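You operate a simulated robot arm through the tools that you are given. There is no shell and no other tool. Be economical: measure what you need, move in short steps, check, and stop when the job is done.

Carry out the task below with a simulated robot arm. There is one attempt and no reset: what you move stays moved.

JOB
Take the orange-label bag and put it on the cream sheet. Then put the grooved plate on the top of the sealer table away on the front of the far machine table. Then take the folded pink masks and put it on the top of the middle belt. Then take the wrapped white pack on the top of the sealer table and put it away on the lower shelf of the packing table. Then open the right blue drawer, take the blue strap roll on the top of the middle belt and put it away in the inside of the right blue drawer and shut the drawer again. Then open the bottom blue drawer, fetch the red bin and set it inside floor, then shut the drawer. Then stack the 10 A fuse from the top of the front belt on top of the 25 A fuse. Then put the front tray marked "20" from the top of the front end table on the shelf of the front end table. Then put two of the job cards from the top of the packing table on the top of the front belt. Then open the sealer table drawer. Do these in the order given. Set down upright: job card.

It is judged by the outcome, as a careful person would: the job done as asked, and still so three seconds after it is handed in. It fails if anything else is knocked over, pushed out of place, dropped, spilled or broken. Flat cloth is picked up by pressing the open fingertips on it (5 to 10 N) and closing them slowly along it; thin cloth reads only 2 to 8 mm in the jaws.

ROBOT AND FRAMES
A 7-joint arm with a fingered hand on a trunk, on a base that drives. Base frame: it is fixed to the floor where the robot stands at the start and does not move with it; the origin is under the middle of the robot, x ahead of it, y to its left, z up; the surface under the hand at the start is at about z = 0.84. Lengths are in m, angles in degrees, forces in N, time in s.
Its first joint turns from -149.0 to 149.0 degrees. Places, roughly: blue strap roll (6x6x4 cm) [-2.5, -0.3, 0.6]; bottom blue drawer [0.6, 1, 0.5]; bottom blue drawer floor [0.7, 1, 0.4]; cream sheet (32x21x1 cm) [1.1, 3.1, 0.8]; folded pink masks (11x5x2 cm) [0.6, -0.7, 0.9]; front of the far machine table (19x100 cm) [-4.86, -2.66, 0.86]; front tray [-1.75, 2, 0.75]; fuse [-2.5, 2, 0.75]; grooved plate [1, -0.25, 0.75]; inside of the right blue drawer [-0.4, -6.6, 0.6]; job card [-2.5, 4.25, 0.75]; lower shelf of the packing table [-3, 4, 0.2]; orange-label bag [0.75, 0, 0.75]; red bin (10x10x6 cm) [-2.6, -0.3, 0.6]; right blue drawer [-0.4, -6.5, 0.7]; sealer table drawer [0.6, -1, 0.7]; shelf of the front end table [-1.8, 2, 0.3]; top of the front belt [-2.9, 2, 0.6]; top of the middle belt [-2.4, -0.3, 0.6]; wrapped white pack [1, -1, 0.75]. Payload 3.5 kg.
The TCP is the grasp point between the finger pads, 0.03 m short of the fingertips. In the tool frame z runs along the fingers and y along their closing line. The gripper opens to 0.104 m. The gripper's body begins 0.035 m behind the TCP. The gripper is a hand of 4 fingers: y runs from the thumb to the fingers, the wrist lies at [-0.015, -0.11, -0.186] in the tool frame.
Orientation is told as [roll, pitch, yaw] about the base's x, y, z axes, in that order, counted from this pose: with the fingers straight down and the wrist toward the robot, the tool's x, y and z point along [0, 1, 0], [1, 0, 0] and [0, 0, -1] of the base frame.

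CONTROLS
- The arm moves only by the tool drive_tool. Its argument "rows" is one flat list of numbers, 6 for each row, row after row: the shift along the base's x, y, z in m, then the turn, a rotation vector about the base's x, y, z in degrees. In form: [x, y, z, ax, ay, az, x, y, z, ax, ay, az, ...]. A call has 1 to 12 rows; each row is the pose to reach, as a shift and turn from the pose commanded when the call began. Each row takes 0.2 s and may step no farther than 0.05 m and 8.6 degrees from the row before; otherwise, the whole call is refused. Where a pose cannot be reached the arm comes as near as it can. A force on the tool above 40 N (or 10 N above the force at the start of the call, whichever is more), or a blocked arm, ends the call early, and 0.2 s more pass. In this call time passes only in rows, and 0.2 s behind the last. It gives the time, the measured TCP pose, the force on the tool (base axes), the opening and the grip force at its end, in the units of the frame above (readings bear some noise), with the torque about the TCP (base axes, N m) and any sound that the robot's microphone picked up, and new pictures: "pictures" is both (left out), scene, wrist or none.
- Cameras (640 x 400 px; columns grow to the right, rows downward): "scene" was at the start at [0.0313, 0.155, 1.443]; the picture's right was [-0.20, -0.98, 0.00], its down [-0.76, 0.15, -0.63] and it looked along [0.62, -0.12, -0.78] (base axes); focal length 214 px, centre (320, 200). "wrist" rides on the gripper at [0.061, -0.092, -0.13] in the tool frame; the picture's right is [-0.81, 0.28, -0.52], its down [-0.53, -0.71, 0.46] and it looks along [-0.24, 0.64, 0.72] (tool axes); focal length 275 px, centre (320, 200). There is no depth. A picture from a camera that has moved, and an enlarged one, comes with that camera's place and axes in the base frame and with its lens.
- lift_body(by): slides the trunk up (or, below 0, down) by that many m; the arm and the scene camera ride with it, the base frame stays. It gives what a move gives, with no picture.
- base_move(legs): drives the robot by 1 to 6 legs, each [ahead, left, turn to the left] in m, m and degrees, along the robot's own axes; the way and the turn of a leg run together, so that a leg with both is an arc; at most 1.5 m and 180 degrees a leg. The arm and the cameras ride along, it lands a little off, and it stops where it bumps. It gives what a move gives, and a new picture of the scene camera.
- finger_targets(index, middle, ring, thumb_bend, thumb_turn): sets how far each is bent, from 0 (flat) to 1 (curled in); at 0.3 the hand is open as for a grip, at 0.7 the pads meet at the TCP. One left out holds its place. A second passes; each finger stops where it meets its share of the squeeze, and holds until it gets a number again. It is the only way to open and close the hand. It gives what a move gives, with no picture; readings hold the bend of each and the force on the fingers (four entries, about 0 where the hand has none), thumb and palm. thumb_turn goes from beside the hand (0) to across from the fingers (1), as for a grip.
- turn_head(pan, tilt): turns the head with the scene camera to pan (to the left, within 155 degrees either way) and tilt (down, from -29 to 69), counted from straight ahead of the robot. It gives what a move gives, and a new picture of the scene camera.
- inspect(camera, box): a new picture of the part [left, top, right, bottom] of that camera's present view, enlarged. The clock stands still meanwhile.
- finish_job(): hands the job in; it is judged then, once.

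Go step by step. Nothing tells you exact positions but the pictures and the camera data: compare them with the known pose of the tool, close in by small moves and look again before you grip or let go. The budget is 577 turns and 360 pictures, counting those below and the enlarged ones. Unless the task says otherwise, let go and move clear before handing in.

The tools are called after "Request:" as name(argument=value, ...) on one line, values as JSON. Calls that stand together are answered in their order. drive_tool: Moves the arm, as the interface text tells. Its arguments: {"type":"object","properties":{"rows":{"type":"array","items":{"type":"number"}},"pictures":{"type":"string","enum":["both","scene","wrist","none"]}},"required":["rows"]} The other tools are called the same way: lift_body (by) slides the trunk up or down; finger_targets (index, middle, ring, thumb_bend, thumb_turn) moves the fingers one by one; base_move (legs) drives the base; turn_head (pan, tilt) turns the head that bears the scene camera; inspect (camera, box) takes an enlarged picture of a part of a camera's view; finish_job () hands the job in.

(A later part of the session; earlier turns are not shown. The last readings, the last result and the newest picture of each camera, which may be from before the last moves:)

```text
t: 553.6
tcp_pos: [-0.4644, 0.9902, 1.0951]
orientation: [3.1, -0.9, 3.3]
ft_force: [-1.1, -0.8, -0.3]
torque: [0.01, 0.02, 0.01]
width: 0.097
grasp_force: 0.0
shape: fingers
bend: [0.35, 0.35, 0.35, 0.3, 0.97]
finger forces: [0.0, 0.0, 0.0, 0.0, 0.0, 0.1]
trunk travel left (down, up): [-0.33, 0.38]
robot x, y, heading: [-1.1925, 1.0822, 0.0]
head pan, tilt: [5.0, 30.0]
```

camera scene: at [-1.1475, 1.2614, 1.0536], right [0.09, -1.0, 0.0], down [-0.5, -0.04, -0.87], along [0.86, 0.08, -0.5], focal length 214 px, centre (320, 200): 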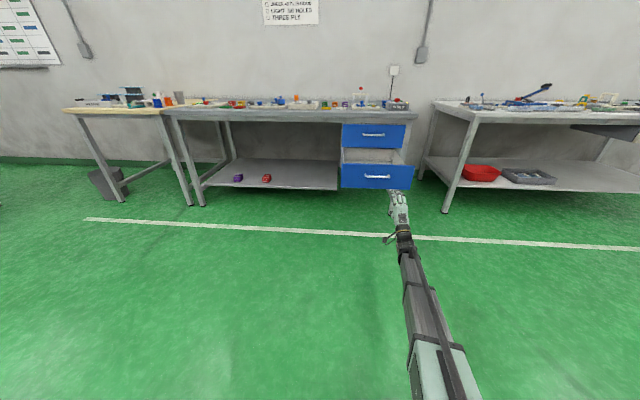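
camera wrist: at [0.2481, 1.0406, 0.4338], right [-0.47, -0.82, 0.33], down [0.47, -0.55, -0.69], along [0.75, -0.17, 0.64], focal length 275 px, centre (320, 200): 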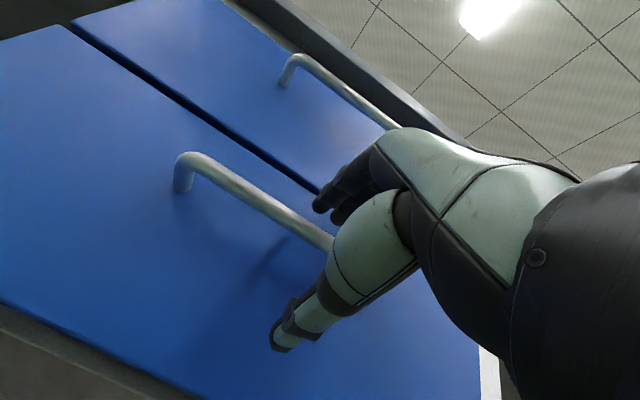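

Request:
base_move(legs=[[0.75, 0, 0], [0, -1.3, 0], [0, -1.0, 0], [0, 0, 90], [0, 0.9, 0], [0, 0.78, 0]])

Request:
turn_head(pan=15, tilt=45)

```text
t: 580.8
tcp_pos: [-2.0697, -0.488, 1.0944]
orientation: [3.1, -0.9, 91.6]
ft_force: [0.4, 0.5, 0.6]
torque: [0.04, 0.01, 0.0]
width: 0.0965
grasp_force: 0.0
shape: fingers
bend: [0.35, 0.35, 0.35, 0.3, 0.97]
finger forces: [0.0, 0.0, 0.0, 0.1, 0.0, 0.1]
trunk travel left (down, up): [-0.33, 0.38]
robot x, y, heading: [-2.1813, -1.2169, 88.4]
head pan, tilt: [5.0, 30.0]
stopped in leg 6: the robot was blocked; the commanded pose is now the measured one
camera scene: at [-2.3568, -1.1667, 1.3036], right [1.0, 0.06, 0.0], down [0.03, -0.5, -0.87], along [-0.05, 0.86, -0.5], focal length 214 px, centre (320, 200)
```

scene: 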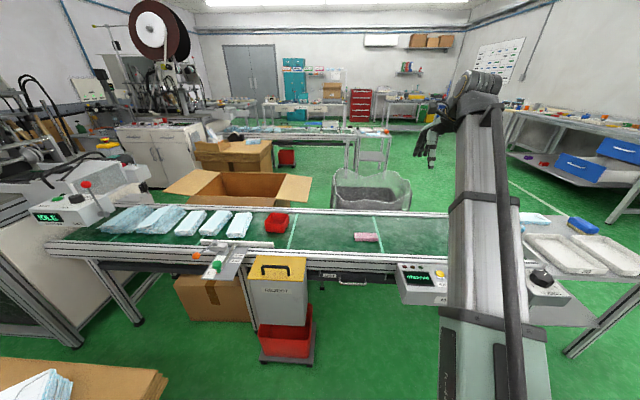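

```text
t: 581.6
tcp_pos: [-2.0692, -0.4897, 1.0951]
orientation: [3.2, -1.0, 91.8]
ft_force: [-0.6, 0.8, 1.0]
torque: [0.01, -0.01, 0.01]
width: 0.0968
grasp_force: 0.1
shape: fingers
bend: [0.35, 0.35, 0.35, 0.3, 0.97]
finger forces: [0.0, 0.0, 0.1, 0.0, 0.1, 0.1]
trunk travel left (down, up): [-0.33, 0.38]
robot x, y, heading: [-2.1802, -1.2167, 88.5]
head pan, tilt: [15.0, 45.0]
camera scene: at [-2.3702, -1.1779, 1.2811], right [0.97, 0.23, 0.0], down [0.16, -0.69, -0.71], along [-0.16, 0.69, -0.71], focal length 214 px, centre (320, 200)
```

scene: 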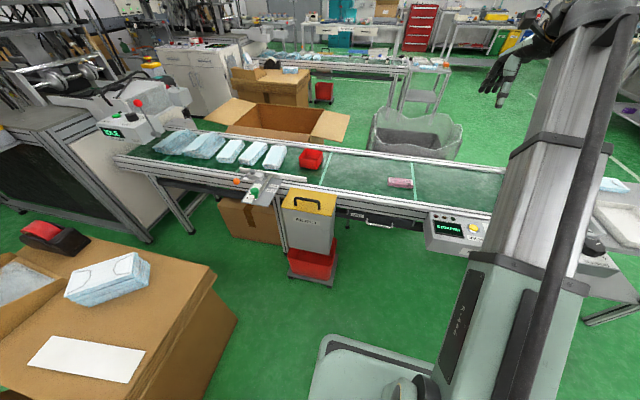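

The base touched something on its left; I step off it slightly and move in to reach the bin.

Request:
base_move(legs=[[0.13, -0.04, 1.5]])

Request:
turn_head(pan=40, tilt=60)

```text
t: 582.9
tcp_pos: [-2.0449, -0.358, 1.0946]
orientation: [3.1, -1.0, 93.1]
ft_force: [-0.1, 0.8, 0.3]
torque: [0.01, 0.01, -0.03]
width: 0.0968
grasp_force: 0.0
shape: fingers
bend: [0.35, 0.35, 0.35, 0.3, 0.97]
finger forces: [0.0, 0.0, 0.0, 0.0, 0.0, 0.0]
trunk travel left (down, up): [-0.33, 0.38]
robot x, y, heading: [-2.1399, -1.0906, 89.8]
head pan, tilt: [15.0, 45.0]
camera scene: at [-2.3297, -1.0546, 1.281], right [0.97, 0.26, 0.0], down [0.18, -0.68, -0.71], along [-0.18, 0.68, -0.71], focal length 214 px, centre (320, 200)
```

scene: 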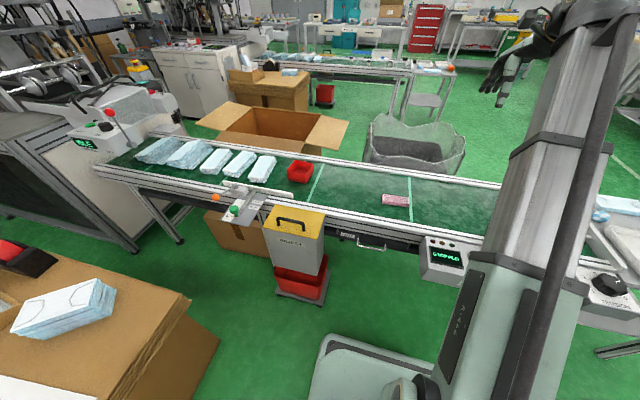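

```text
t: 583.8
tcp_pos: [-2.0446, -0.3575, 1.0951]
orientation: [3.1, -0.9, 93.1]
ft_force: [0.6, -0.3, 0.1]
torque: [0.01, 0.0, 0.02]
width: 0.0968
grasp_force: 0.0
shape: fingers
bend: [0.35, 0.35, 0.35, 0.3, 0.97]
finger forces: [0.0, 0.1, 0.0, 0.1, 0.0, 0.0]
trunk travel left (down, up): [-0.33, 0.38]
robot x, y, heading: [-2.1398, -1.0887, 89.7]
head pan, tilt: [40.0, 60.0]
camera scene: at [-2.3515, -1.0819, 1.2616], right [0.77, 0.64, 0.0], down [0.55, -0.67, -0.5], along [-0.32, 0.38, -0.87], focal length 214 px, centre (320, 200)
```

scene: 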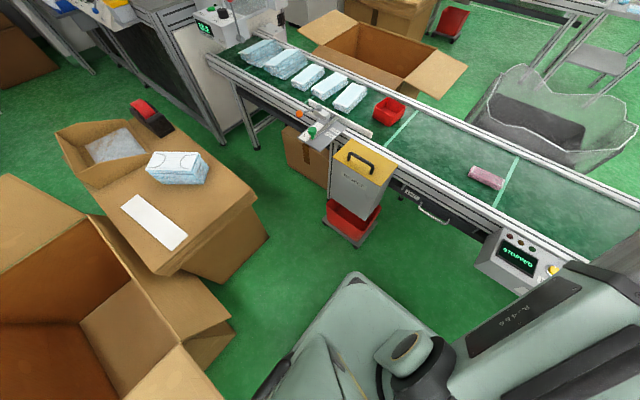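

Request:
lift_body(by=-0.1)

Request:
drive_tool(rows=[-0.045, 0.002, -0.01, 0, -3, 0, -0.09, 0.004, -0.02, 0, -3, 0, -0.135, 0.006, -0.03, 0, -3, 0, -0.18, 0.008, -0.04, 0, -3, 0, -0.225, 0.01, -0.05, 0, -3, 0, -0.27, 0.012, -0.06, 0, -3, 0, -0.315, 0.014, -0.07, 0, -3, 0, -0.36, 0.016, -0.08, 0, -3, 0, -0.405, 0.018, -0.09, 0, -3, 0, -0.45, 0.02, -0.095, 0, -3, 0, -0.48, 0.02, -0.095, 0, -3, 0], pictures="wrist")

```text
t: 585.1
tcp_pos: [-2.0445, -0.3599, 0.9944]
orientation: [3.2, -0.9, 93.1]
ft_force: [0.7, 0.1, -0.3]
torque: [-0.02, -0.04, -0.01]
width: 0.0967
grasp_force: 0.0
shape: fingers
bend: [0.35, 0.35, 0.35, 0.3, 0.97]
finger forces: [0.0, 0.0, 0.0, 0.0, 0.0, 0.0]
trunk travel left (down, up): [-0.23, 0.48]
robot x, y, heading: [-2.1393, -1.088, 89.7]
head pan, tilt: [40.0, 60.0]
```

```text
t: 587.5
tcp_pos: [-2.5217, -0.3382, 0.8981]
orientation: [0.1, -0.8, 93.1]
ft_force: [0.2, 0.6, -0.2]
torque: [-0.01, 0.0, 0.0]
width: 0.097
grasp_force: 0.2
shape: fingers
bend: [0.35, 0.35, 0.35, 0.3, 0.97]
finger forces: [0.0, 0.0, 0.0, 0.0, 0.0, 0.0]
trunk travel left (down, up): [-0.23, 0.48]
robot x, y, heading: [-2.1415, -1.091, 90.1]
head pan, tilt: [40.0, 60.0]
camera wrist: at [-2.5788, -0.4341, 1.0263], right [0.8, 0.31, 0.52], down [0.57, -0.68, -0.47], along [0.21, 0.67, -0.72], focal length 275 px, centre (320, 200)
```

wrist: 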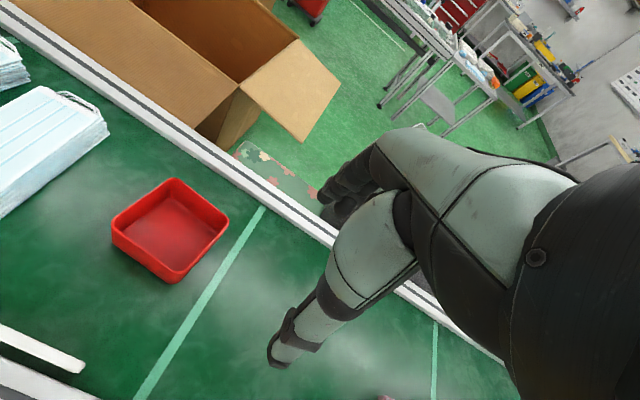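

Request:
finger_targets(index=0.2, middle=0.2, ring=0.2, thumb_bend=0.2)

Request:
drive_tool(rows=[-0.04, 0.02, -0.015, 0, 0, -2, -0.08, 0.04, -0.03, 0, 0, -4, -0.113, 0.056, -0.05, 0, 0, -6, -0.113, 0.056, -0.09, 0, 0, -6, -0.113, 0.056, -0.12, 0, 0, -6], pictures="wrist")

```text
t: 588.5
tcp_pos: [-2.5233, -0.3382, 0.8975]
orientation: [0.0, -0.8, 93.1]
ft_force: [-0.1, -0.7, 0.2]
torque: [-0.01, -0.01, 0.01]
width: 0.1251
grasp_force: 0.1
shape: fingers
bend: [0.2, 0.2, 0.2, 0.2, 0.97]
finger forces: [0.1, 0.0, 0.0, 0.0, 0.0, 0.0]
trunk travel left (down, up): [-0.23, 0.48]
robot x, y, heading: [-2.1388, -1.088, 89.9]
head pan, tilt: [40.0, 60.0]
```

```text
t: 589.7
tcp_pos: [-2.6372, -0.2792, 0.7791]
orientation: [0.2, -0.8, 87.0]
ft_force: [0.0, -0.6, 0.3]
torque: [0.03, -0.03, 0.0]
width: 0.1253
grasp_force: 0.0
shape: fingers
bend: [0.2, 0.2, 0.2, 0.2, 0.97]
finger forces: [0.0, 0.0, 0.0, 0.0, 0.0, 0.0]
trunk travel left (down, up): [-0.23, 0.48]
robot x, y, heading: [-2.1449, -1.0882, 90.0]
head pan, tilt: [40.0, 60.0]
camera wrist: at [-2.704, -0.3689, 0.9085], right [0.82, 0.23, 0.52], down [0.5, -0.73, -0.47], along [0.28, 0.64, -0.72], focal length 275 px, centre (320, 200)
```

wrist: 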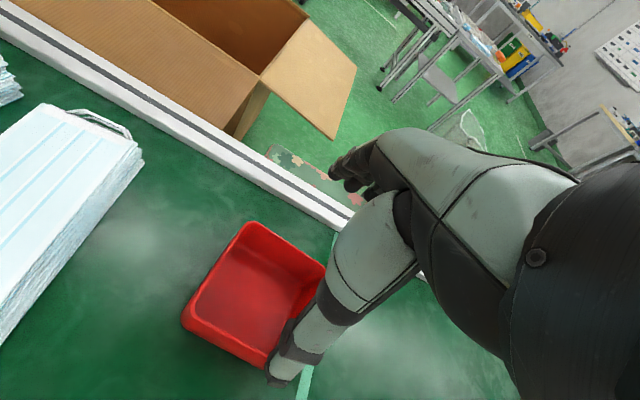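

Request:
drive_tool(rows=[-0.004, -0.004, -0.03, 0, 0, -4, -0.004, -0.004, -0.06, 0, 0, -4, -0.004, -0.004, -0.085, 0, 0, -4], pictures="wrist")

```text
t: 590.5
tcp_pos: [-2.6427, -0.2884, 0.6937]
orientation: [0.1, -0.8, 83.0]
ft_force: [-0.6, 0.4, 0.3]
torque: [-0.01, 0.03, 0.02]
width: 0.1253
grasp_force: 0.2
shape: fingers
bend: [0.2, 0.2, 0.2, 0.2, 0.97]
finger forces: [0.1, 0.1, 0.0, 0.0, 0.0, 0.1]
trunk travel left (down, up): [-0.23, 0.48]
robot x, y, heading: [-2.1409, -1.0908, 89.9]
head pan, tilt: [40.0, 60.0]
camera wrist: at [-2.7149, -0.3727, 0.8219], right [0.84, 0.17, 0.52], down [0.44, -0.77, -0.47], along [0.32, 0.62, -0.72], focal length 275 px, centre (320, 200)
```

wrist: 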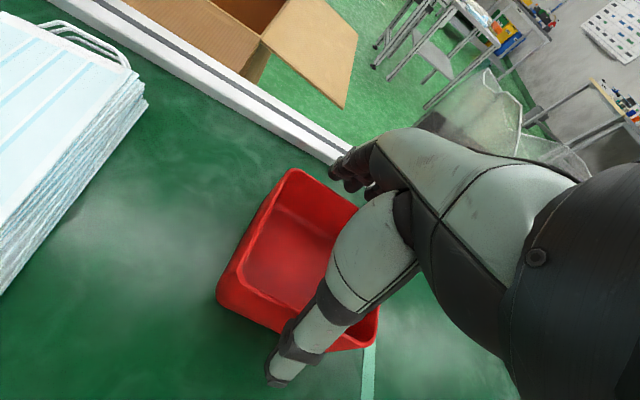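

Request:
drive_tool(rows=[0, 0.003, -0.015, 0, 0, 0, 0, 0.003, -0.027, 0, 0, 0], pictures="none")

Request:
finger_targets(index=0.7, middle=0.7, ring=0.7, thumb_bend=0.7)

Request:
drive_tool(rows=[0, 0, 0.02, 0, 0, 0, 0, 0, 0.06, 0, 0, 0, 0, 0, 0.1, 0, 0, 0, 0, 0, 0.14, 0, 0, 0], pictures="wrist")

```text
t: 591.1
tcp_pos: [-2.6419, -0.2842, 0.6678]
orientation: [0.1, -0.8, 83.1]
ft_force: [0.2, 1.3, 2.9]
torque: [0.15, -0.03, -0.01]
width: 0.1272
grasp_force: 1.5
shape: fingers
bend: [0.19, 0.2, 0.2, 0.2, 0.97]
finger forces: [2.9, 0.1, 0.0, 0.0, 0.0, 0.1]
trunk travel left (down, up): [-0.23, 0.48]
robot x, y, heading: [-2.1432, -1.091, 89.9]
head pan, tilt: [40.0, 60.0]
```

```text
t: 592.1
tcp_pos: [-2.6433, -0.2853, 0.6694]
orientation: [0.1, -0.9, 83.2]
ft_force: [-3.6, 0.7, 15.7]
torque: [0.92, -0.19, 0.46]
width: 0.1083
grasp_force: 43.3
shape: fingers
bend: [0.2, 0.36, 0.32, 0.48, 0.94]
finger forces: [18.0, 10.9, 14.6, 0.1, 42.8, 0.0]
trunk travel left (down, up): [-0.23, 0.48]
robot x, y, heading: [-2.1415, -1.0923, 89.8]
head pan, tilt: [40.0, 60.0]
```

```text
t: 593.1
tcp_pos: [-2.6383, -0.2811, 0.8049]
orientation: [0.1, -0.6, 83.0]
ft_force: [-0.7, 0.6, -1.0]
torque: [-0.04, -0.01, 0.04]
width: 0.107
grasp_force: 39.0
shape: fingers
bend: [0.21, 0.36, 0.33, 0.5, 0.93]
finger forces: [14.6, 10.1, 13.1, 0.1, 39.8, 0.1]
trunk travel left (down, up): [-0.23, 0.48]
robot x, y, heading: [-2.1391, -1.0862, 90.1]
head pan, tilt: [40.0, 60.0]
camera wrist: at [-2.711, -0.3666, 0.935], right [0.84, 0.17, 0.52], down [0.44, -0.77, -0.46], along [0.32, 0.62, -0.72], focal length 275 px, centre (320, 200)
```

wrist: 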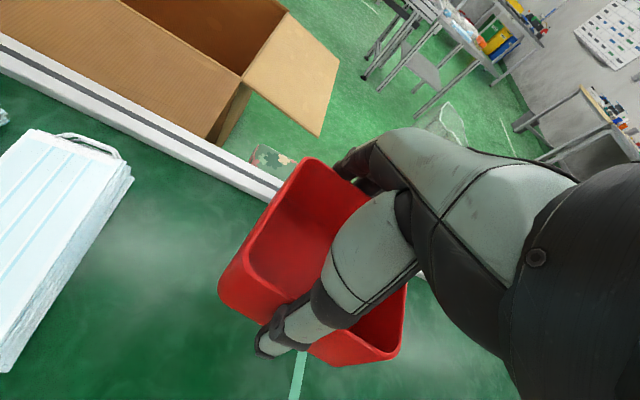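

The bin is held level. I retract and drive back to the open drawer.

Request:
drive_tool(rows=[0.04, -0.005, 0.015, 0, 0, 1, 0.08, -0.01, 0.03, 0, 0, 2, 0.12, -0.015, 0.045, 0, 0, 3, 0.16, -0.02, 0.06, 0, 0, 4, 0.2, -0.03, 0.075, 0, 0, 5, 0.24, -0.04, 0.09, 0, 0, 6, 0.28, -0.05, 0.105, 0, 0, 7, 0.32, -0.06, 0.12, 0, 0, 7, 0.36, -0.07, 0.135, 0, 0, 7, 0.4, -0.08, 0.15, 0, 0, 7, 0.44, -0.09, 0.16, 0, 0, 7, 0.48, -0.1, 0.16, 0, 0, 7], pictures="none")

Request:
lift_body(by=0.15)

Request:
base_move(legs=[[-0.12, -0.2, 0], [0, -1.0, 0], [0, -0.5, 0], [0, 0, -90], [0, 1.2, 0], [0, 1.0, 0]])

Request:
turn_head(pan=5, tilt=50)

```text
t: 595.7
tcp_pos: [-2.1597, -0.3822, 0.9668]
orientation: [0.2, -0.8, 90.2]
ft_force: [-0.8, -0.1, -0.9]
torque: [-0.03, -0.01, -0.01]
width: 0.1064
grasp_force: 38.4
shape: fingers
bend: [0.21, 0.36, 0.33, 0.5, 0.93]
finger forces: [14.2, 10.0, 12.9, 0.1, 39.0, 0.1]
trunk travel left (down, up): [-0.23, 0.48]
robot x, y, heading: [-2.1388, -1.0851, 90.0]
head pan, tilt: [40.0, 60.0]
```

```text
t: 597.4
tcp_pos: [-2.1606, -0.3832, 1.1172]
orientation: [0.1, -0.7, 90.1]
ft_force: [0.3, 0.5, -1.4]
torque: [-0.01, 0.03, 0.01]
width: 0.1064
grasp_force: 37.8
shape: fingers
bend: [0.21, 0.36, 0.33, 0.5, 0.93]
finger forces: [14.2, 10.0, 13.0, 0.1, 39.0, 0.0]
trunk travel left (down, up): [-0.38, 0.33]
robot x, y, heading: [-2.143, -1.0924, 89.9]
head pan, tilt: [40.0, 60.0]
```

```text
t: 620.9
tcp_pos: [0.4243, 0.9369, 1.1175]
orientation: [0.1, -0.7, -5.1]
ft_force: [-0.6, 0.4, -1.2]
torque: [0.0, -0.02, 0.03]
width: 0.1056
grasp_force: 36.8
shape: fingers
bend: [0.21, 0.37, 0.33, 0.51, 0.93]
finger forces: [13.7, 9.7, 12.5, 0.0, 37.7, 0.0]
trunk travel left (down, up): [-0.38, 0.33]
robot x, y, heading: [-0.2803, 0.9803, -5.4]
head pan, tilt: [40.0, 60.0]
camera scene: at [-0.2523, 1.1931, 1.3115], right [0.57, -0.82, 0.0], down [-0.71, -0.49, -0.5], along [0.41, 0.28, -0.87], focal length 214 px, centre (320, 200)
```

scene: 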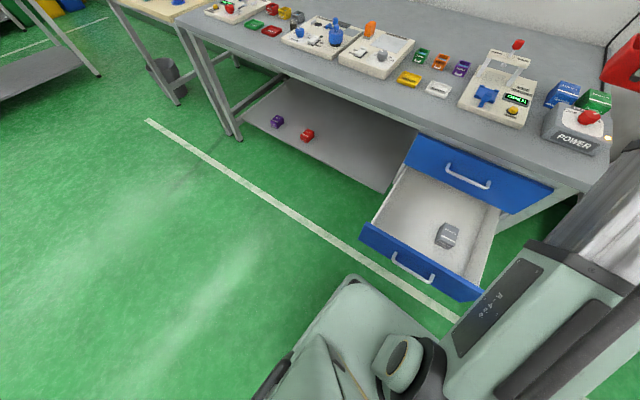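

```text
t: 621.9
tcp_pos: [0.4241, 0.9372, 1.1172]
orientation: [0.1, -0.8, -5.0]
ft_force: [0.2, 0.2, -1.6]
torque: [0.02, 0.02, 0.03]
width: 0.1056
grasp_force: 36.9
shape: fingers
bend: [0.21, 0.37, 0.33, 0.51, 0.93]
finger forces: [13.7, 9.7, 12.5, 0.1, 37.7, 0.0]
trunk travel left (down, up): [-0.38, 0.33]
robot x, y, heading: [-0.2755, 0.9831, -5.5]
head pan, tilt: [5.0, 50.0]
camera scene: at [-0.2302, 1.1549, 1.3241], right [-0.01, -1.0, 0.0], down [-0.77, 0.0, -0.64], along [0.64, 0.0, -0.77], focal length 214 px, centre (320, 200)
```

scene: 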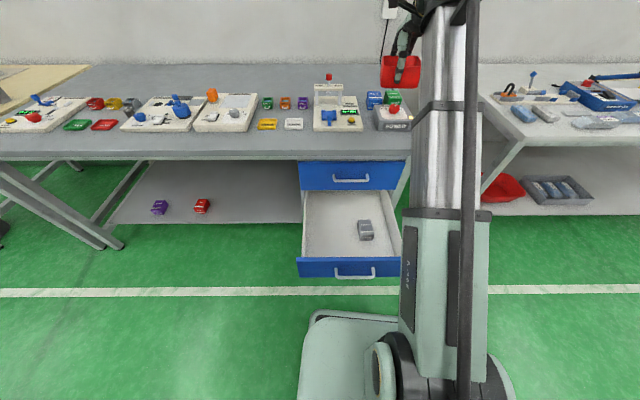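

The drawer is open with a grey item at right; I'll set the bin on the free left part near [0.25, 1.09].

Request:
base_move(legs=[[-0.2, 0.1, 5.4]])

Request:
lift_body(by=-0.25)

Request:
drive_tool(rows=[0, 0, -0.03, 0, 0, 0])

```text
t: 623.6
tcp_pos: [0.2328, 1.1122, 1.1168]
orientation: [0.0, -0.7, 0.3]
ft_force: [-0.4, 0.3, -0.9]
torque: [-0.01, 0.02, 0.02]
width: 0.1057
grasp_force: 37.5
shape: fingers
bend: [0.21, 0.37, 0.33, 0.51, 0.93]
finger forces: [13.7, 9.8, 12.6, 0.0, 37.7, 0.1]
trunk travel left (down, up): [-0.38, 0.33]
robot x, y, heading: [-0.475, 1.0904, -0.2]
head pan, tilt: [5.0, 50.0]
camera scene: at [-0.4398, 1.2667, 1.3241], right [0.09, -1.0, 0.0], down [-0.76, -0.07, -0.64], along [0.64, 0.06, -0.77], focal length 214 px, centre (320, 200)
```

scene: 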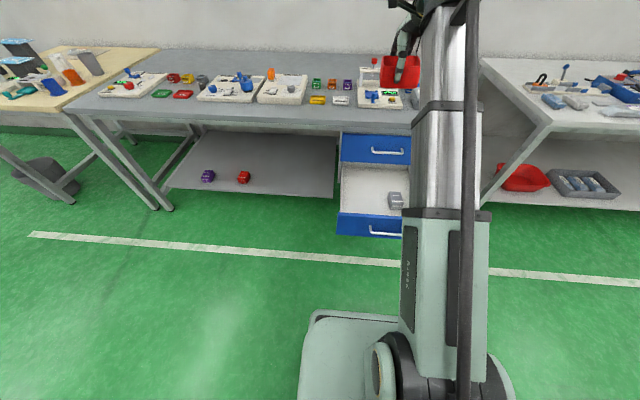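

```text
t: 626.2
tcp_pos: [0.2329, 1.1115, 0.8671]
orientation: [0.1, -0.8, 0.4]
ft_force: [-0.8, -0.1, -0.4]
torque: [-0.05, -0.01, 0.0]
width: 0.1056
grasp_force: 37.3
shape: fingers
bend: [0.21, 0.37, 0.33, 0.51, 0.93]
finger forces: [13.8, 9.8, 12.5, 0.0, 37.7, 0.0]
trunk travel left (down, up): [-0.13, 0.58]
robot x, y, heading: [-0.4758, 1.0919, 0.1]
head pan, tilt: [5.0, 50.0]
```

```text
t: 626.6
tcp_pos: [0.2312, 1.1123, 0.8354]
orientation: [0.1, -0.8, 0.3]
ft_force: [-0.3, -1.0, 0.0]
torque: [-0.02, -0.02, 0.02]
width: 0.1054
grasp_force: 36.7
shape: fingers
bend: [0.21, 0.37, 0.33, 0.51, 0.93]
finger forces: [13.6, 9.8, 12.5, 0.1, 37.7, 0.0]
trunk travel left (down, up): [-0.13, 0.58]
robot x, y, heading: [-0.4747, 1.0908, -0.0]
head pan, tilt: [5.0, 50.0]
camera scene: at [-0.4399, 1.2668, 1.0741], right [0.09, -1.0, 0.0], down [-0.76, -0.07, -0.64], along [0.64, 0.06, -0.77], focal length 214 px, centre (320, 200)
camera wrist: at [0.1371, 1.1725, 0.9639], right [0.27, -0.81, 0.52], down [-0.7, -0.54, -0.47], along [0.66, -0.24, -0.72], focal length 275 px, centre (320, 200)
```

scene: 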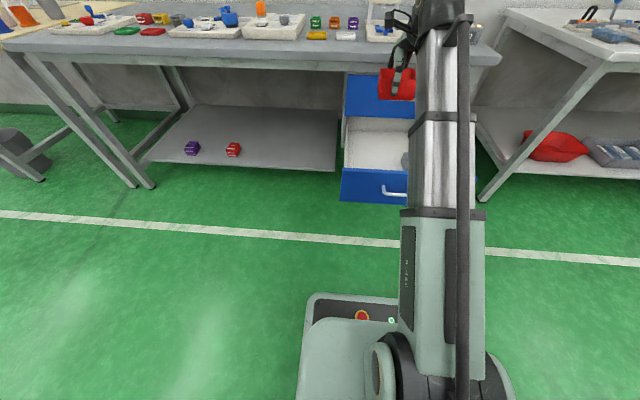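
wrist: 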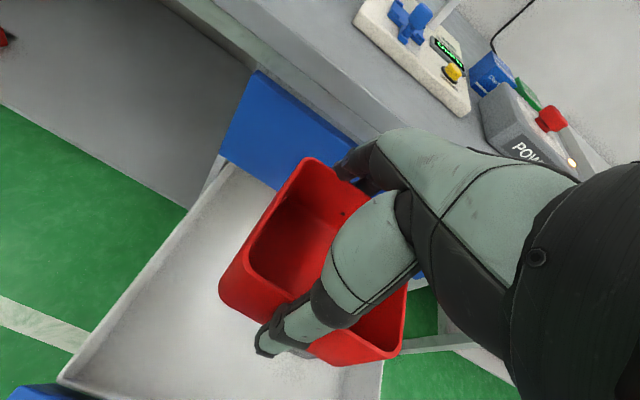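

Request:
drive_tool(rows=[0.01, -0.005, -0.045, 0, 0, 0, 0.015, -0.01, -0.09, 0, 0, 0, 0.015, -0.01, -0.135, 0, 0, 0, 0.015, -0.01, -0.18, 0, 0, 0, 0.015, -0.01, -0.225, 0, 0, 0, 0.015, -0.01, -0.26, 0, 0, 0])

```text
t: 628.0
tcp_pos: [0.2488, 1.106, 0.5767]
orientation: [0.1, -0.9, 0.2]
ft_force: [-0.2, -0.4, -1.5]
torque: [0.03, 0.03, -0.02]
width: 0.1052
grasp_force: 36.9
shape: fingers
bend: [0.21, 0.37, 0.33, 0.51, 0.93]
finger forces: [13.5, 9.7, 12.4, 0.0, 37.2, 0.0]
trunk travel left (down, up): [-0.13, 0.58]
robot x, y, heading: [-0.475, 1.0918, 0.0]
head pan, tilt: [5.0, 50.0]
camera scene: at [-0.4399, 1.2668, 1.0741], right [0.09, -1.0, 0.0], down [-0.76, -0.07, -0.64], along [0.64, 0.06, -0.77], focal length 214 px, centre (320, 200)
camera wrist: at [0.1537, 1.1653, 0.7057], right [0.27, -0.81, 0.52], down [-0.7, -0.54, -0.47], along [0.66, -0.24, -0.72], focal length 275 px, centre (320, 200)
```

scene: 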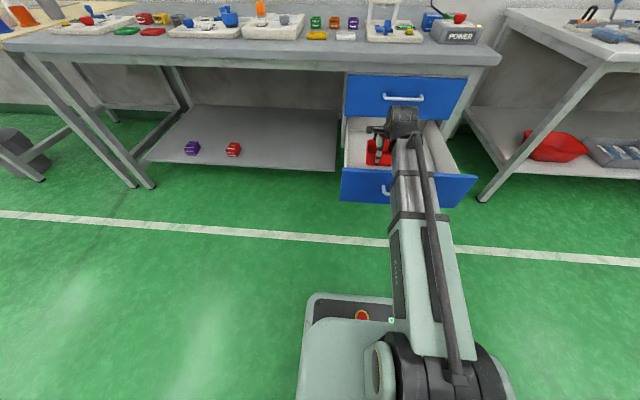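
wrist: 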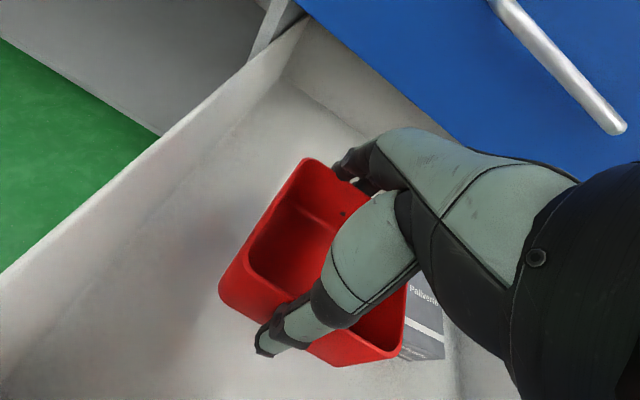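

Request:
drive_tool(rows=[0, 0, -0.015, 0, 0, 0, 0, 0, -0.03, 0, 0, 0, 0, 0, -0.038, 0, 0, 0, 0, 0, -0.046, 0, 0, 0, 0, 0, -0.054, 0, 0, 0], pictures="wrist")

```text
t: 629.2
tcp_pos: [0.2454, 1.1029, 0.5232]
orientation: [0.0, -0.8, 0.3]
ft_force: [-0.9, 1.1, -1.1]
torque: [-0.04, 0.02, -0.01]
width: 0.1051
grasp_force: 36.6
shape: fingers
bend: [0.21, 0.37, 0.33, 0.51, 0.93]
finger forces: [13.3, 9.8, 12.2, 0.0, 37.2, 0.1]
trunk travel left (down, up): [-0.13, 0.58]
robot x, y, heading: [-0.4719, 1.09, 0.2]
head pan, tilt: [5.0, 50.0]
camera wrist: at [0.153, 1.1638, 0.6513], right [0.27, -0.81, 0.52], down [-0.7, -0.54, -0.47], along [0.66, -0.24, -0.72], focal length 275 px, centre (320, 200)
```

wrist: 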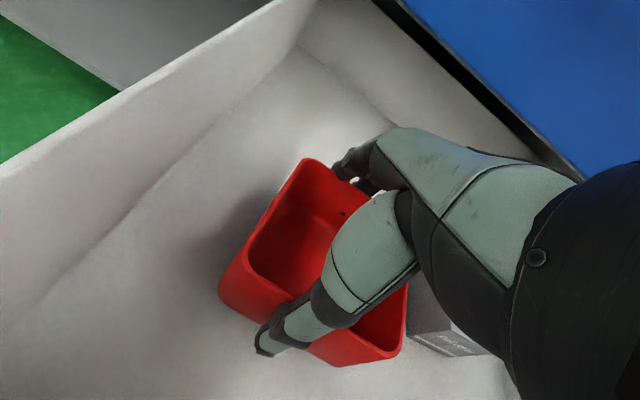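

Request:
drive_tool(rows=[0, 0, -0.006, 0, 0, 0, 0, 0, -0.012, 0, 0, 0, 0, 0, -0.018, 0, 0, 0, 0, 0, -0.024, 0, 0, 0, 0, 0, -0.03, 0, 0, 0, 0, 0, -0.036, 0, 0, 0], pictures="wrist")

```text
t: 630.5
tcp_pos: [0.2513, 1.1025, 0.499]
orientation: [0.2, -2.0, 0.3]
ft_force: [0.5, -0.4, 25.7]
torque: [0.06, -1.27, 0.05]
width: 0.1062
grasp_force: 38.7
shape: fingers
bend: [0.2, 0.36, 0.32, 0.53, 0.93]
finger forces: [17.9, 10.3, 12.7, 0.1, 37.1, 0.1]
trunk travel left (down, up): [-0.13, 0.58]
robot x, y, heading: [-0.4727, 1.0892, -0.0]
head pan, tilt: [5.0, 50.0]
stopped in row 6: the force on the tool passed its limit at 47 N (the readings are from after the stop); the commanded pose is now the measured one
camera wrist: at [0.1537, 1.1625, 0.6252], right [0.26, -0.81, 0.52], down [-0.7, -0.53, -0.48], along [0.67, -0.24, -0.7], focal length 275 px, centre (320, 200)
```

wrist: 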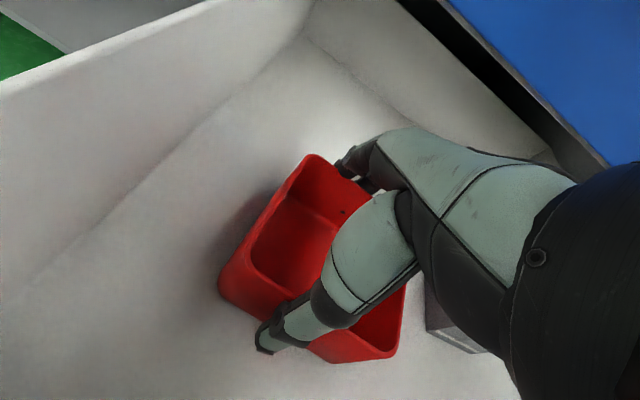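

Contact with the drawer floor. I ease up slightly, release and lift out.

Request:
drive_tool(rows=[0, 0, 0.004, 0, 1.0, 0], pictures="none")

Request:
finger_targets(index=0.2, middle=0.2, ring=0.2, thumb_bend=0.2)

Request:
drive_tool(rows=[0, 0, 0.03, 0, 0, 0, 0, 0, 0.07, 0, 0, 0, 0, 0, 0.11, 0, 0, 0, 0, 0, 0.16, 0, 0, 0, 0, 0, 0.21, 0, 0, 0, 0, 0, 0.25, 0, 0, 0])

```text
t: 630.9
tcp_pos: [0.2498, 1.1003, 0.5007]
orientation: [0.2, -0.4, 0.3]
ft_force: [0.7, 2.2, 17.7]
torque: [0.06, -0.99, 0.06]
width: 0.1061
grasp_force: 38.2
shape: fingers
bend: [0.2, 0.36, 0.32, 0.53, 0.93]
finger forces: [16.8, 10.1, 12.6, 0.0, 36.8, 0.0]
trunk travel left (down, up): [-0.13, 0.58]
robot x, y, heading: [-0.4718, 1.0888, 0.0]
head pan, tilt: [5.0, 50.0]
```

```text
t: 631.9
tcp_pos: [0.2497, 1.1009, 0.4992]
orientation: [0.0, -0.4, 0.3]
ft_force: [-0.2, 0.0, -0.4]
torque: [0.03, 0.01, 0.03]
width: 0.1266
grasp_force: 0.1
shape: fingers
bend: [0.2, 0.2, 0.2, 0.19, 0.97]
finger forces: [0.2, 0.0, 0.0, 0.1, 0.4, 0.0]
trunk travel left (down, up): [-0.13, 0.58]
robot x, y, heading: [-0.4753, 1.0905, 0.1]
head pan, tilt: [5.0, 50.0]
```

```text
t: 633.3
tcp_pos: [0.2461, 1.1013, 0.751]
orientation: [0.1, -0.4, 0.3]
ft_force: [0.8, -0.3, -0.2]
torque: [0.02, 0.0, -0.02]
width: 0.1257
grasp_force: 0.0
shape: fingers
bend: [0.2, 0.2, 0.2, 0.2, 0.97]
finger forces: [0.0, 0.0, 0.0, 0.1, 0.0, 0.0]
trunk travel left (down, up): [-0.13, 0.58]
robot x, y, heading: [-0.4716, 1.0882, -0.2]
head pan, tilt: [5.0, 50.0]
camera scene: at [-0.4397, 1.2668, 1.074], right [0.09, -1.0, 0.0], down [-0.76, -0.07, -0.64], along [0.64, 0.06, -0.77], focal length 214 px, centre (320, 200)
camera wrist: at [0.1521, 1.1614, 0.8794], right [0.28, -0.81, 0.52], down [-0.71, -0.54, -0.46], along [0.65, -0.24, -0.72], focal length 275 px, centre (320, 200)
```

scene: 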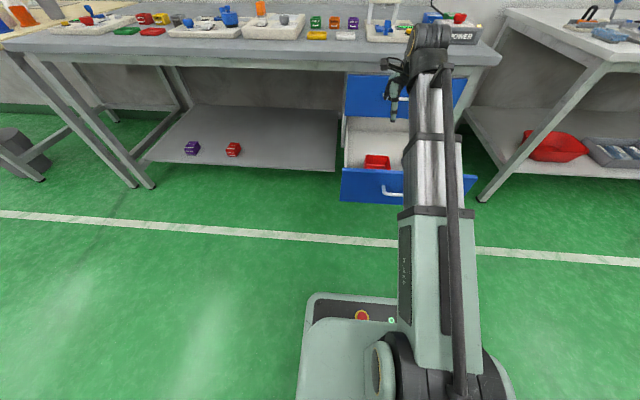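
wrist: 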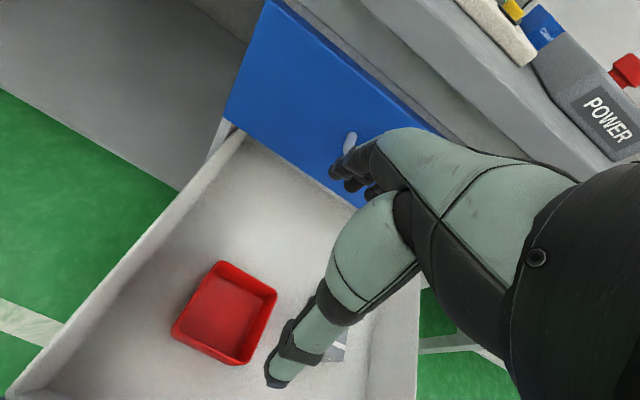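

Request:
base_move(legs=[[-0.34, -0.08, 0]])

Request:
finger_targets(index=0.75, middle=0.75, ring=0.75, thumb_bend=0.7)

Request:
drive_tool(rows=[0, 0, -0.045, 0, 0, 0, 0, 0, -0.09, 0, 0, 0, 0, 0, -0.135, 0, 0, 0, 0, 0, -0.18, 0, 0, 0, 0, 0, -0.225, 0, 0, 0, 0, 0, -0.262, 0, 0, 0])

```text
t: 635.5
tcp_pos: [-0.0981, 1.0205, 0.7506]
orientation: [0.1, -0.4, 0.2]
ft_force: [-0.2, 0.1, -0.5]
torque: [0.04, 0.01, 0.0]
width: 0.1263
grasp_force: 0.0
shape: fingers
bend: [0.2, 0.2, 0.2, 0.2, 0.97]
finger forces: [0.0, 0.0, 0.0, 0.1, 0.0, 0.0]
trunk travel left (down, up): [-0.13, 0.58]
robot x, y, heading: [-0.8184, 1.0097, -0.1]
head pan, tilt: [5.0, 50.0]
camera scene: at [-0.7829, 1.1869, 1.0741], right [0.09, -1.0, 0.0], down [-0.76, -0.07, -0.64], along [0.64, 0.06, -0.77], focal length 214 px, centre (320, 200)
```

scene: 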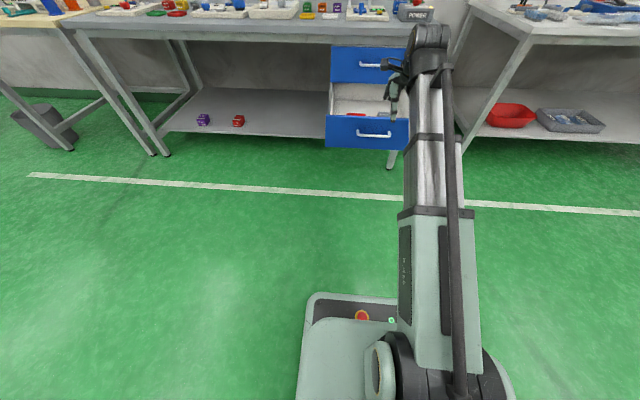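

```text
t: 636.5
tcp_pos: [-0.0976, 1.0201, 0.7513]
orientation: [0.0, -0.4, 0.2]
ft_force: [-0.3, -0.1, -0.4]
torque: [-0.01, -0.01, 0.0]
width: 0.0003
grasp_force: 0.0
shape: fingers
bend: [0.74, 0.75, 0.75, 0.68, 0.97]
finger forces: [0.1, 0.1, 0.1, 0.0, 0.0, 0.0]
trunk travel left (down, up): [-0.13, 0.58]
robot x, y, heading: [-0.8199, 1.0109, -0.0]
head pan, tilt: [5.0, 50.0]
```

```text
t: 638.0
tcp_pos: [-0.0987, 1.0211, 0.4901]
orientation: [0.1, -0.4, 0.3]
ft_force: [0.6, -1.1, 0.0]
torque: [0.03, -0.02, 0.04]
width: 0.0
grasp_force: 0.1
shape: fingers
bend: [0.74, 0.75, 0.75, 0.68, 0.97]
finger forces: [0.1, 0.1, 0.0, 0.1, 0.0, 0.0]
trunk travel left (down, up): [-0.13, 0.58]
robot x, y, heading: [-0.8199, 1.0076, 0.2]
head pan, tilt: [5.0, 50.0]
camera scene: at [-0.783, 1.1869, 1.0741], right [0.09, -1.0, 0.0], down [-0.76, -0.07, -0.64], along [0.64, 0.06, -0.77], focal length 214 px, centre (320, 200)
camera wrist: at [-0.1919, 1.0818, 0.6201], right [0.27, -0.81, 0.52], down [-0.71, -0.53, -0.46], along [0.65, -0.24, -0.72], focal length 275 px, centre (320, 200)
```

scene: 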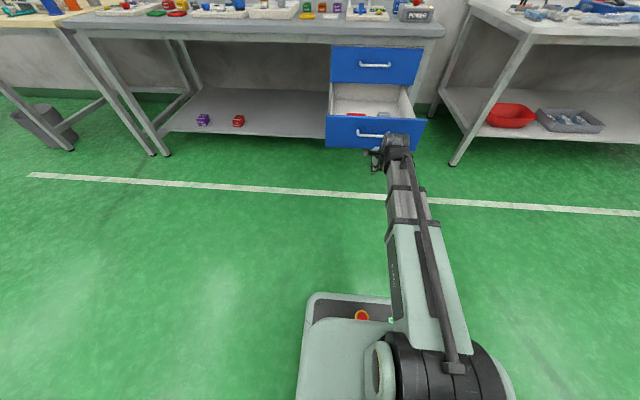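
wrist: 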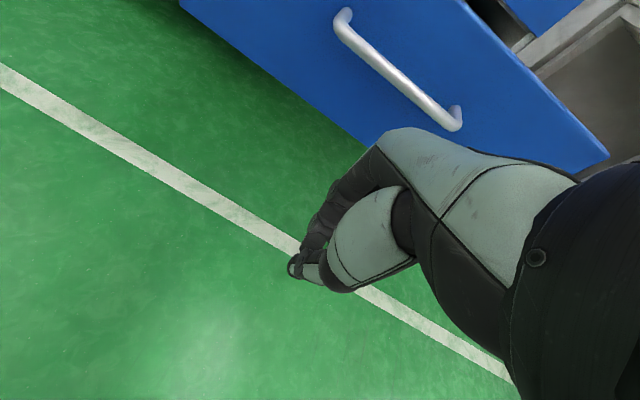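

Request:
base_move(legs=[[0.34, 0, 0]])

Request:
drive_tool(rows=[0.03, 0, 0, 0, 0, 0, 0.06, 0, 0, 0, 0, 0, 0.08, 0, 0, 0, 0, 0])

```text
t: 640.2
tcp_pos: [0.2456, 1.0226, 0.4912]
orientation: [0.1, -0.4, 0.2]
ft_force: [0.0, -0.2, -0.4]
torque: [-0.02, 0.0, 0.02]
width: 0.0
grasp_force: 0.0
shape: fingers
bend: [0.74, 0.75, 0.75, 0.68, 0.97]
finger forces: [0.1, 0.0, 0.1, 0.1, 0.0, 0.0]
trunk travel left (down, up): [-0.13, 0.58]
robot x, y, heading: [-0.4756, 1.01, -0.1]
head pan, tilt: [5.0, 50.0]
camera scene: at [-0.4389, 1.1872, 1.0741], right [0.09, -1.0, 0.0], down [-0.76, -0.07, -0.64], along [0.64, 0.06, -0.77], focal length 214 px, centre (320, 200)
```

scene: 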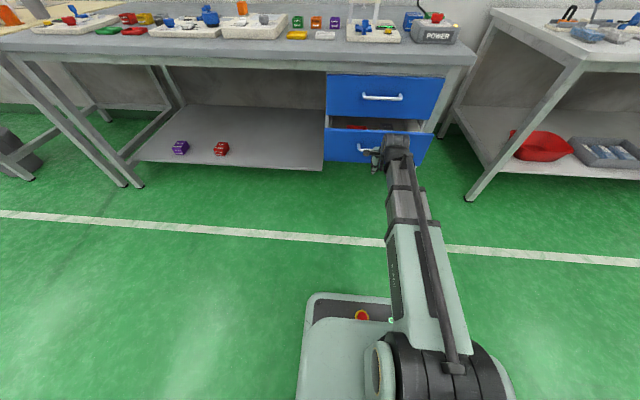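

```text
t: 641.0
tcp_pos: [0.3261, 1.0237, 0.4931]
orientation: [0.1, -0.5, 0.3]
ft_force: [-0.4, 0.6, 1.1]
torque: [0.0, -0.02, 0.0]
width: 0.0
grasp_force: 0.0
shape: fingers
bend: [0.74, 0.75, 0.75, 0.68, 0.97]
finger forces: [0.0, 0.0, 0.1, 0.0, 0.0, 0.0]
trunk travel left (down, up): [-0.13, 0.58]
robot x, y, heading: [-0.4737, 1.0121, 0.1]
head pan, tilt: [5.0, 50.0]
camera scene: at [-0.439, 1.1872, 1.0741], right [0.09, -1.0, 0.0], down [-0.76, -0.07, -0.64], along [0.64, 0.06, -0.77], focal length 214 px, centre (320, 200)
camera wrist: at [0.232, 1.0841, 0.6225], right [0.28, -0.81, 0.52], down [-0.71, -0.54, -0.46], along [0.65, -0.24, -0.72], focal length 275 px, centre (320, 200)
```

scene: 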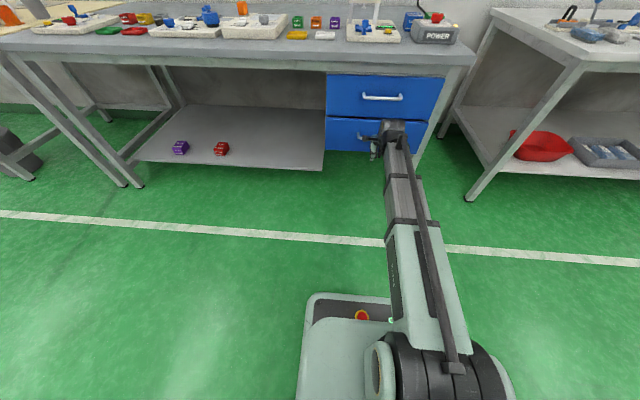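
wrist: 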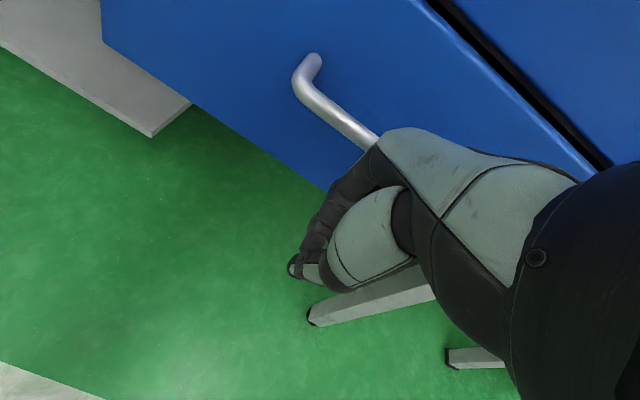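

Request:
drive_tool(rows=[0.01, 0, 0, 0, 0, 0, 0.02, 0, 0, 0, 0, 0, 0.03, 0, 0, 0, 0, 0, 0.04, 0, 0, 0, 0, 0, 0.05, 0, 0, 0, 0, 0], pictures="wrist")

Request:
inspect(camera="scene", box=[290, 40, 470, 190])

```text
t: 641.9
tcp_pos: [0.35, 1.0236, 0.4915]
orientation: [0.2, 0.1, 0.4]
ft_force: [-20.6, 0.2, 6.3]
torque: [-0.11, -1.1, -0.21]
width: 0.0
grasp_force: 10.5
shape: fingers
bend: [0.74, 0.75, 0.75, 0.68, 0.97]
finger forces: [0.0, 21.1, 0.1, 0.0, 0.0, 0.1]
trunk travel left (down, up): [-0.13, 0.58]
robot x, y, heading: [-0.4728, 1.0127, 0.0]
head pan, tilt: [5.0, 50.0]
stopped in row 4: the force on the tool passed its limit at 48 N (the readings are from after the stop); the commanded pose is now the measured one
camera wrist: at [0.2572, 1.0843, 0.6219], right [0.28, -0.81, 0.51], down [-0.71, -0.54, -0.46], along [0.65, -0.24, -0.73], focal length 275 px, centre (320, 200)
```

wrist: 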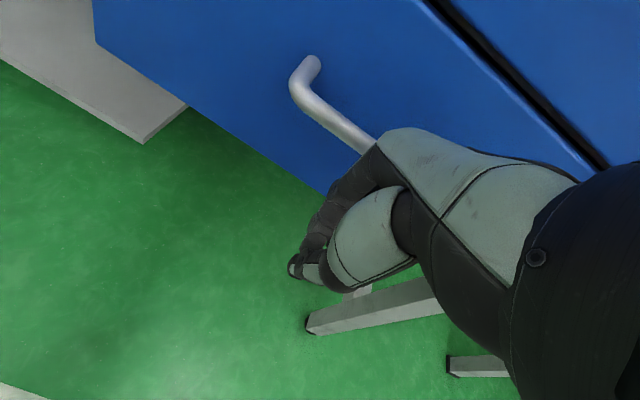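

```text
2.67 times, centred on (380, 115) of scene
camera zoom: at [-0.441, 1.1873, 1.0743], right [0.09, -1.0, 0.0], down [-0.76, -0.07, -0.64], along [0.64, 0.06, -0.77], focal length 572 px, centre (160, 427)
```

zoom: 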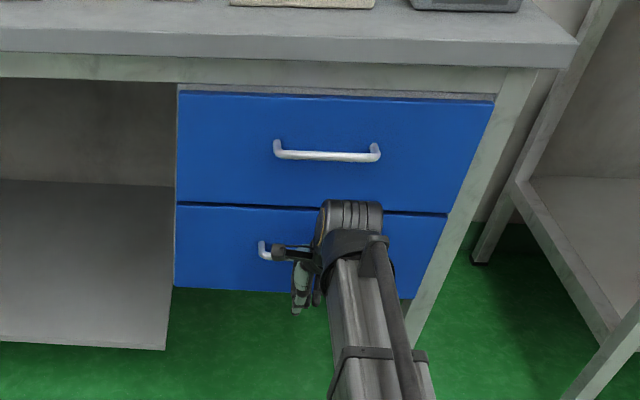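

Drawer shut. Now task 7: the fuses on the front belt. I retreat, raise the trunk and drive to the belt's north side.

Request:
base_move(legs=[[-0.3, 0, 0]])

Request:
lift_body(by=0.4)

Request:
drive_tool(rows=[0, 0, 0.05, 0, 0, 0, 0, 0, 0.1, 0, 0, 0, 0, 0, 0.15, 0, 0, 0, 0, 0, 0.2, 0, 0, 0, 0, 0, 0.24, 0, 0, 0], pictures="none")

Request:
base_move(legs=[[0, 1.0, 0], [0, 0.9, 0], [0, 0, -90], [0, -0.9, 0], [0, -0.7, 0]])

Request:
turn_head(pan=0, tilt=40)

```text
t: 643.9
tcp_pos: [0.0542, 1.0278, 0.4913]
orientation: [0.0, -0.1, 0.7]
ft_force: [-0.4, 0.3, -0.5]
torque: [-0.01, -0.02, -0.01]
width: 0.0
grasp_force: 0.1
shape: fingers
bend: [0.74, 0.75, 0.75, 0.68, 0.97]
finger forces: [0.1, 0.1, 0.1, 0.1, 0.0, 0.0]
trunk travel left (down, up): [-0.13, 0.58]
robot x, y, heading: [-0.7725, 1.0113, 0.5]
head pan, tilt: [5.0, 50.0]
camera scene: at [-0.7401, 1.186, 1.0741], right [0.1, -1.0, 0.0], down [-0.76, -0.07, -0.64], along [0.64, 0.06, -0.77], focal length 214 px, centre (320, 200)
```

scene: 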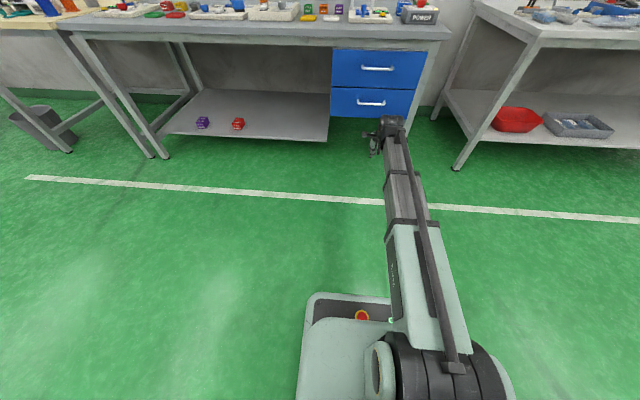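

```text
t: 647.8
tcp_pos: [0.0535, 1.0276, 0.892]
orientation: [0.2, 0.1, 0.8]
ft_force: [-0.6, -0.5, 0.0]
torque: [0.0, -0.01, 0.0]
width: 0.0
grasp_force: 0.0
shape: fingers
bend: [0.74, 0.75, 0.75, 0.68, 0.97]
finger forces: [0.1, 0.0, 0.0, 0.1, 0.0, 0.0]
trunk travel left (down, up): [-0.53, 0.18]
robot x, y, heading: [-0.7747, 1.0074, 0.5]
head pan, tilt: [5.0, 50.0]
```

```text
t: 649.0
tcp_pos: [0.0531, 1.0312, 1.1327]
orientation: [0.0, 0.1, 0.7]
ft_force: [-0.4, 0.3, -0.7]
torque: [-0.02, -0.01, 0.01]
width: 0.0002
grasp_force: 0.0
shape: fingers
bend: [0.74, 0.75, 0.75, 0.68, 0.97]
finger forces: [0.0, 0.0, 0.0, 0.0, 0.1, 0.0]
trunk travel left (down, up): [-0.53, 0.18]
robot x, y, heading: [-0.7737, 1.0089, 0.2]
head pan, tilt: [5.0, 50.0]
```

```text
t: 670.2
tcp_pos: [-2.3932, 1.987, 1.1327]
orientation: [0.1, 0.0, -86.1]
ft_force: [0.4, -0.4, -0.6]
torque: [0.0, 0.0, 0.02]
width: 0.0002
grasp_force: 0.1
shape: fingers
bend: [0.74, 0.75, 0.75, 0.68, 0.97]
finger forces: [0.0, 0.1, 0.0, 0.0, 0.0, 0.0]
trunk travel left (down, up): [-0.53, 0.18]
robot x, y, heading: [-2.4586, 2.8078, -86.4]
head pan, tilt: [5.0, 50.0]
camera scene: at [-2.2798, 2.7883, 1.4741], right [-0.99, -0.15, 0.0], down [-0.12, 0.76, -0.64], along [0.1, -0.64, -0.77], focal length 214 px, centre (320, 200)
```

scene: 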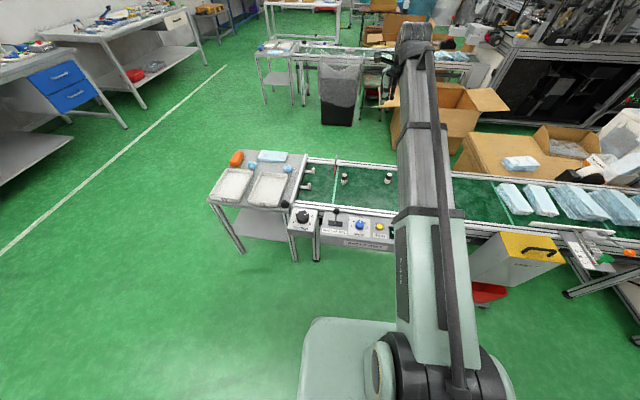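

```text
t: 670.9
tcp_pos: [-2.3924, 1.9878, 1.1326]
orientation: [0.0, 0.0, -86.2]
ft_force: [0.2, -0.1, -0.3]
torque: [0.02, -0.04, 0.01]
width: 0.0
grasp_force: 0.1
shape: fingers
bend: [0.74, 0.75, 0.75, 0.68, 0.97]
finger forces: [0.1, 0.1, 0.0, 0.0, 0.0, 0.0]
trunk travel left (down, up): [-0.53, 0.18]
robot x, y, heading: [-2.4654, 2.8114, -86.2]
head pan, tilt: [0.0, 40.0]
camera scene: at [-2.2858, 2.7796, 1.4882], right [-1.0, -0.06, 0.0], down [-0.04, 0.64, -0.77], along [0.05, -0.76, -0.64], focal length 214 px, centre (320, 200)
```

scene: 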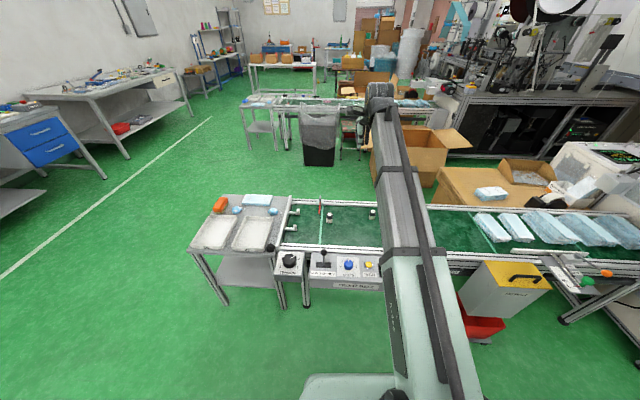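

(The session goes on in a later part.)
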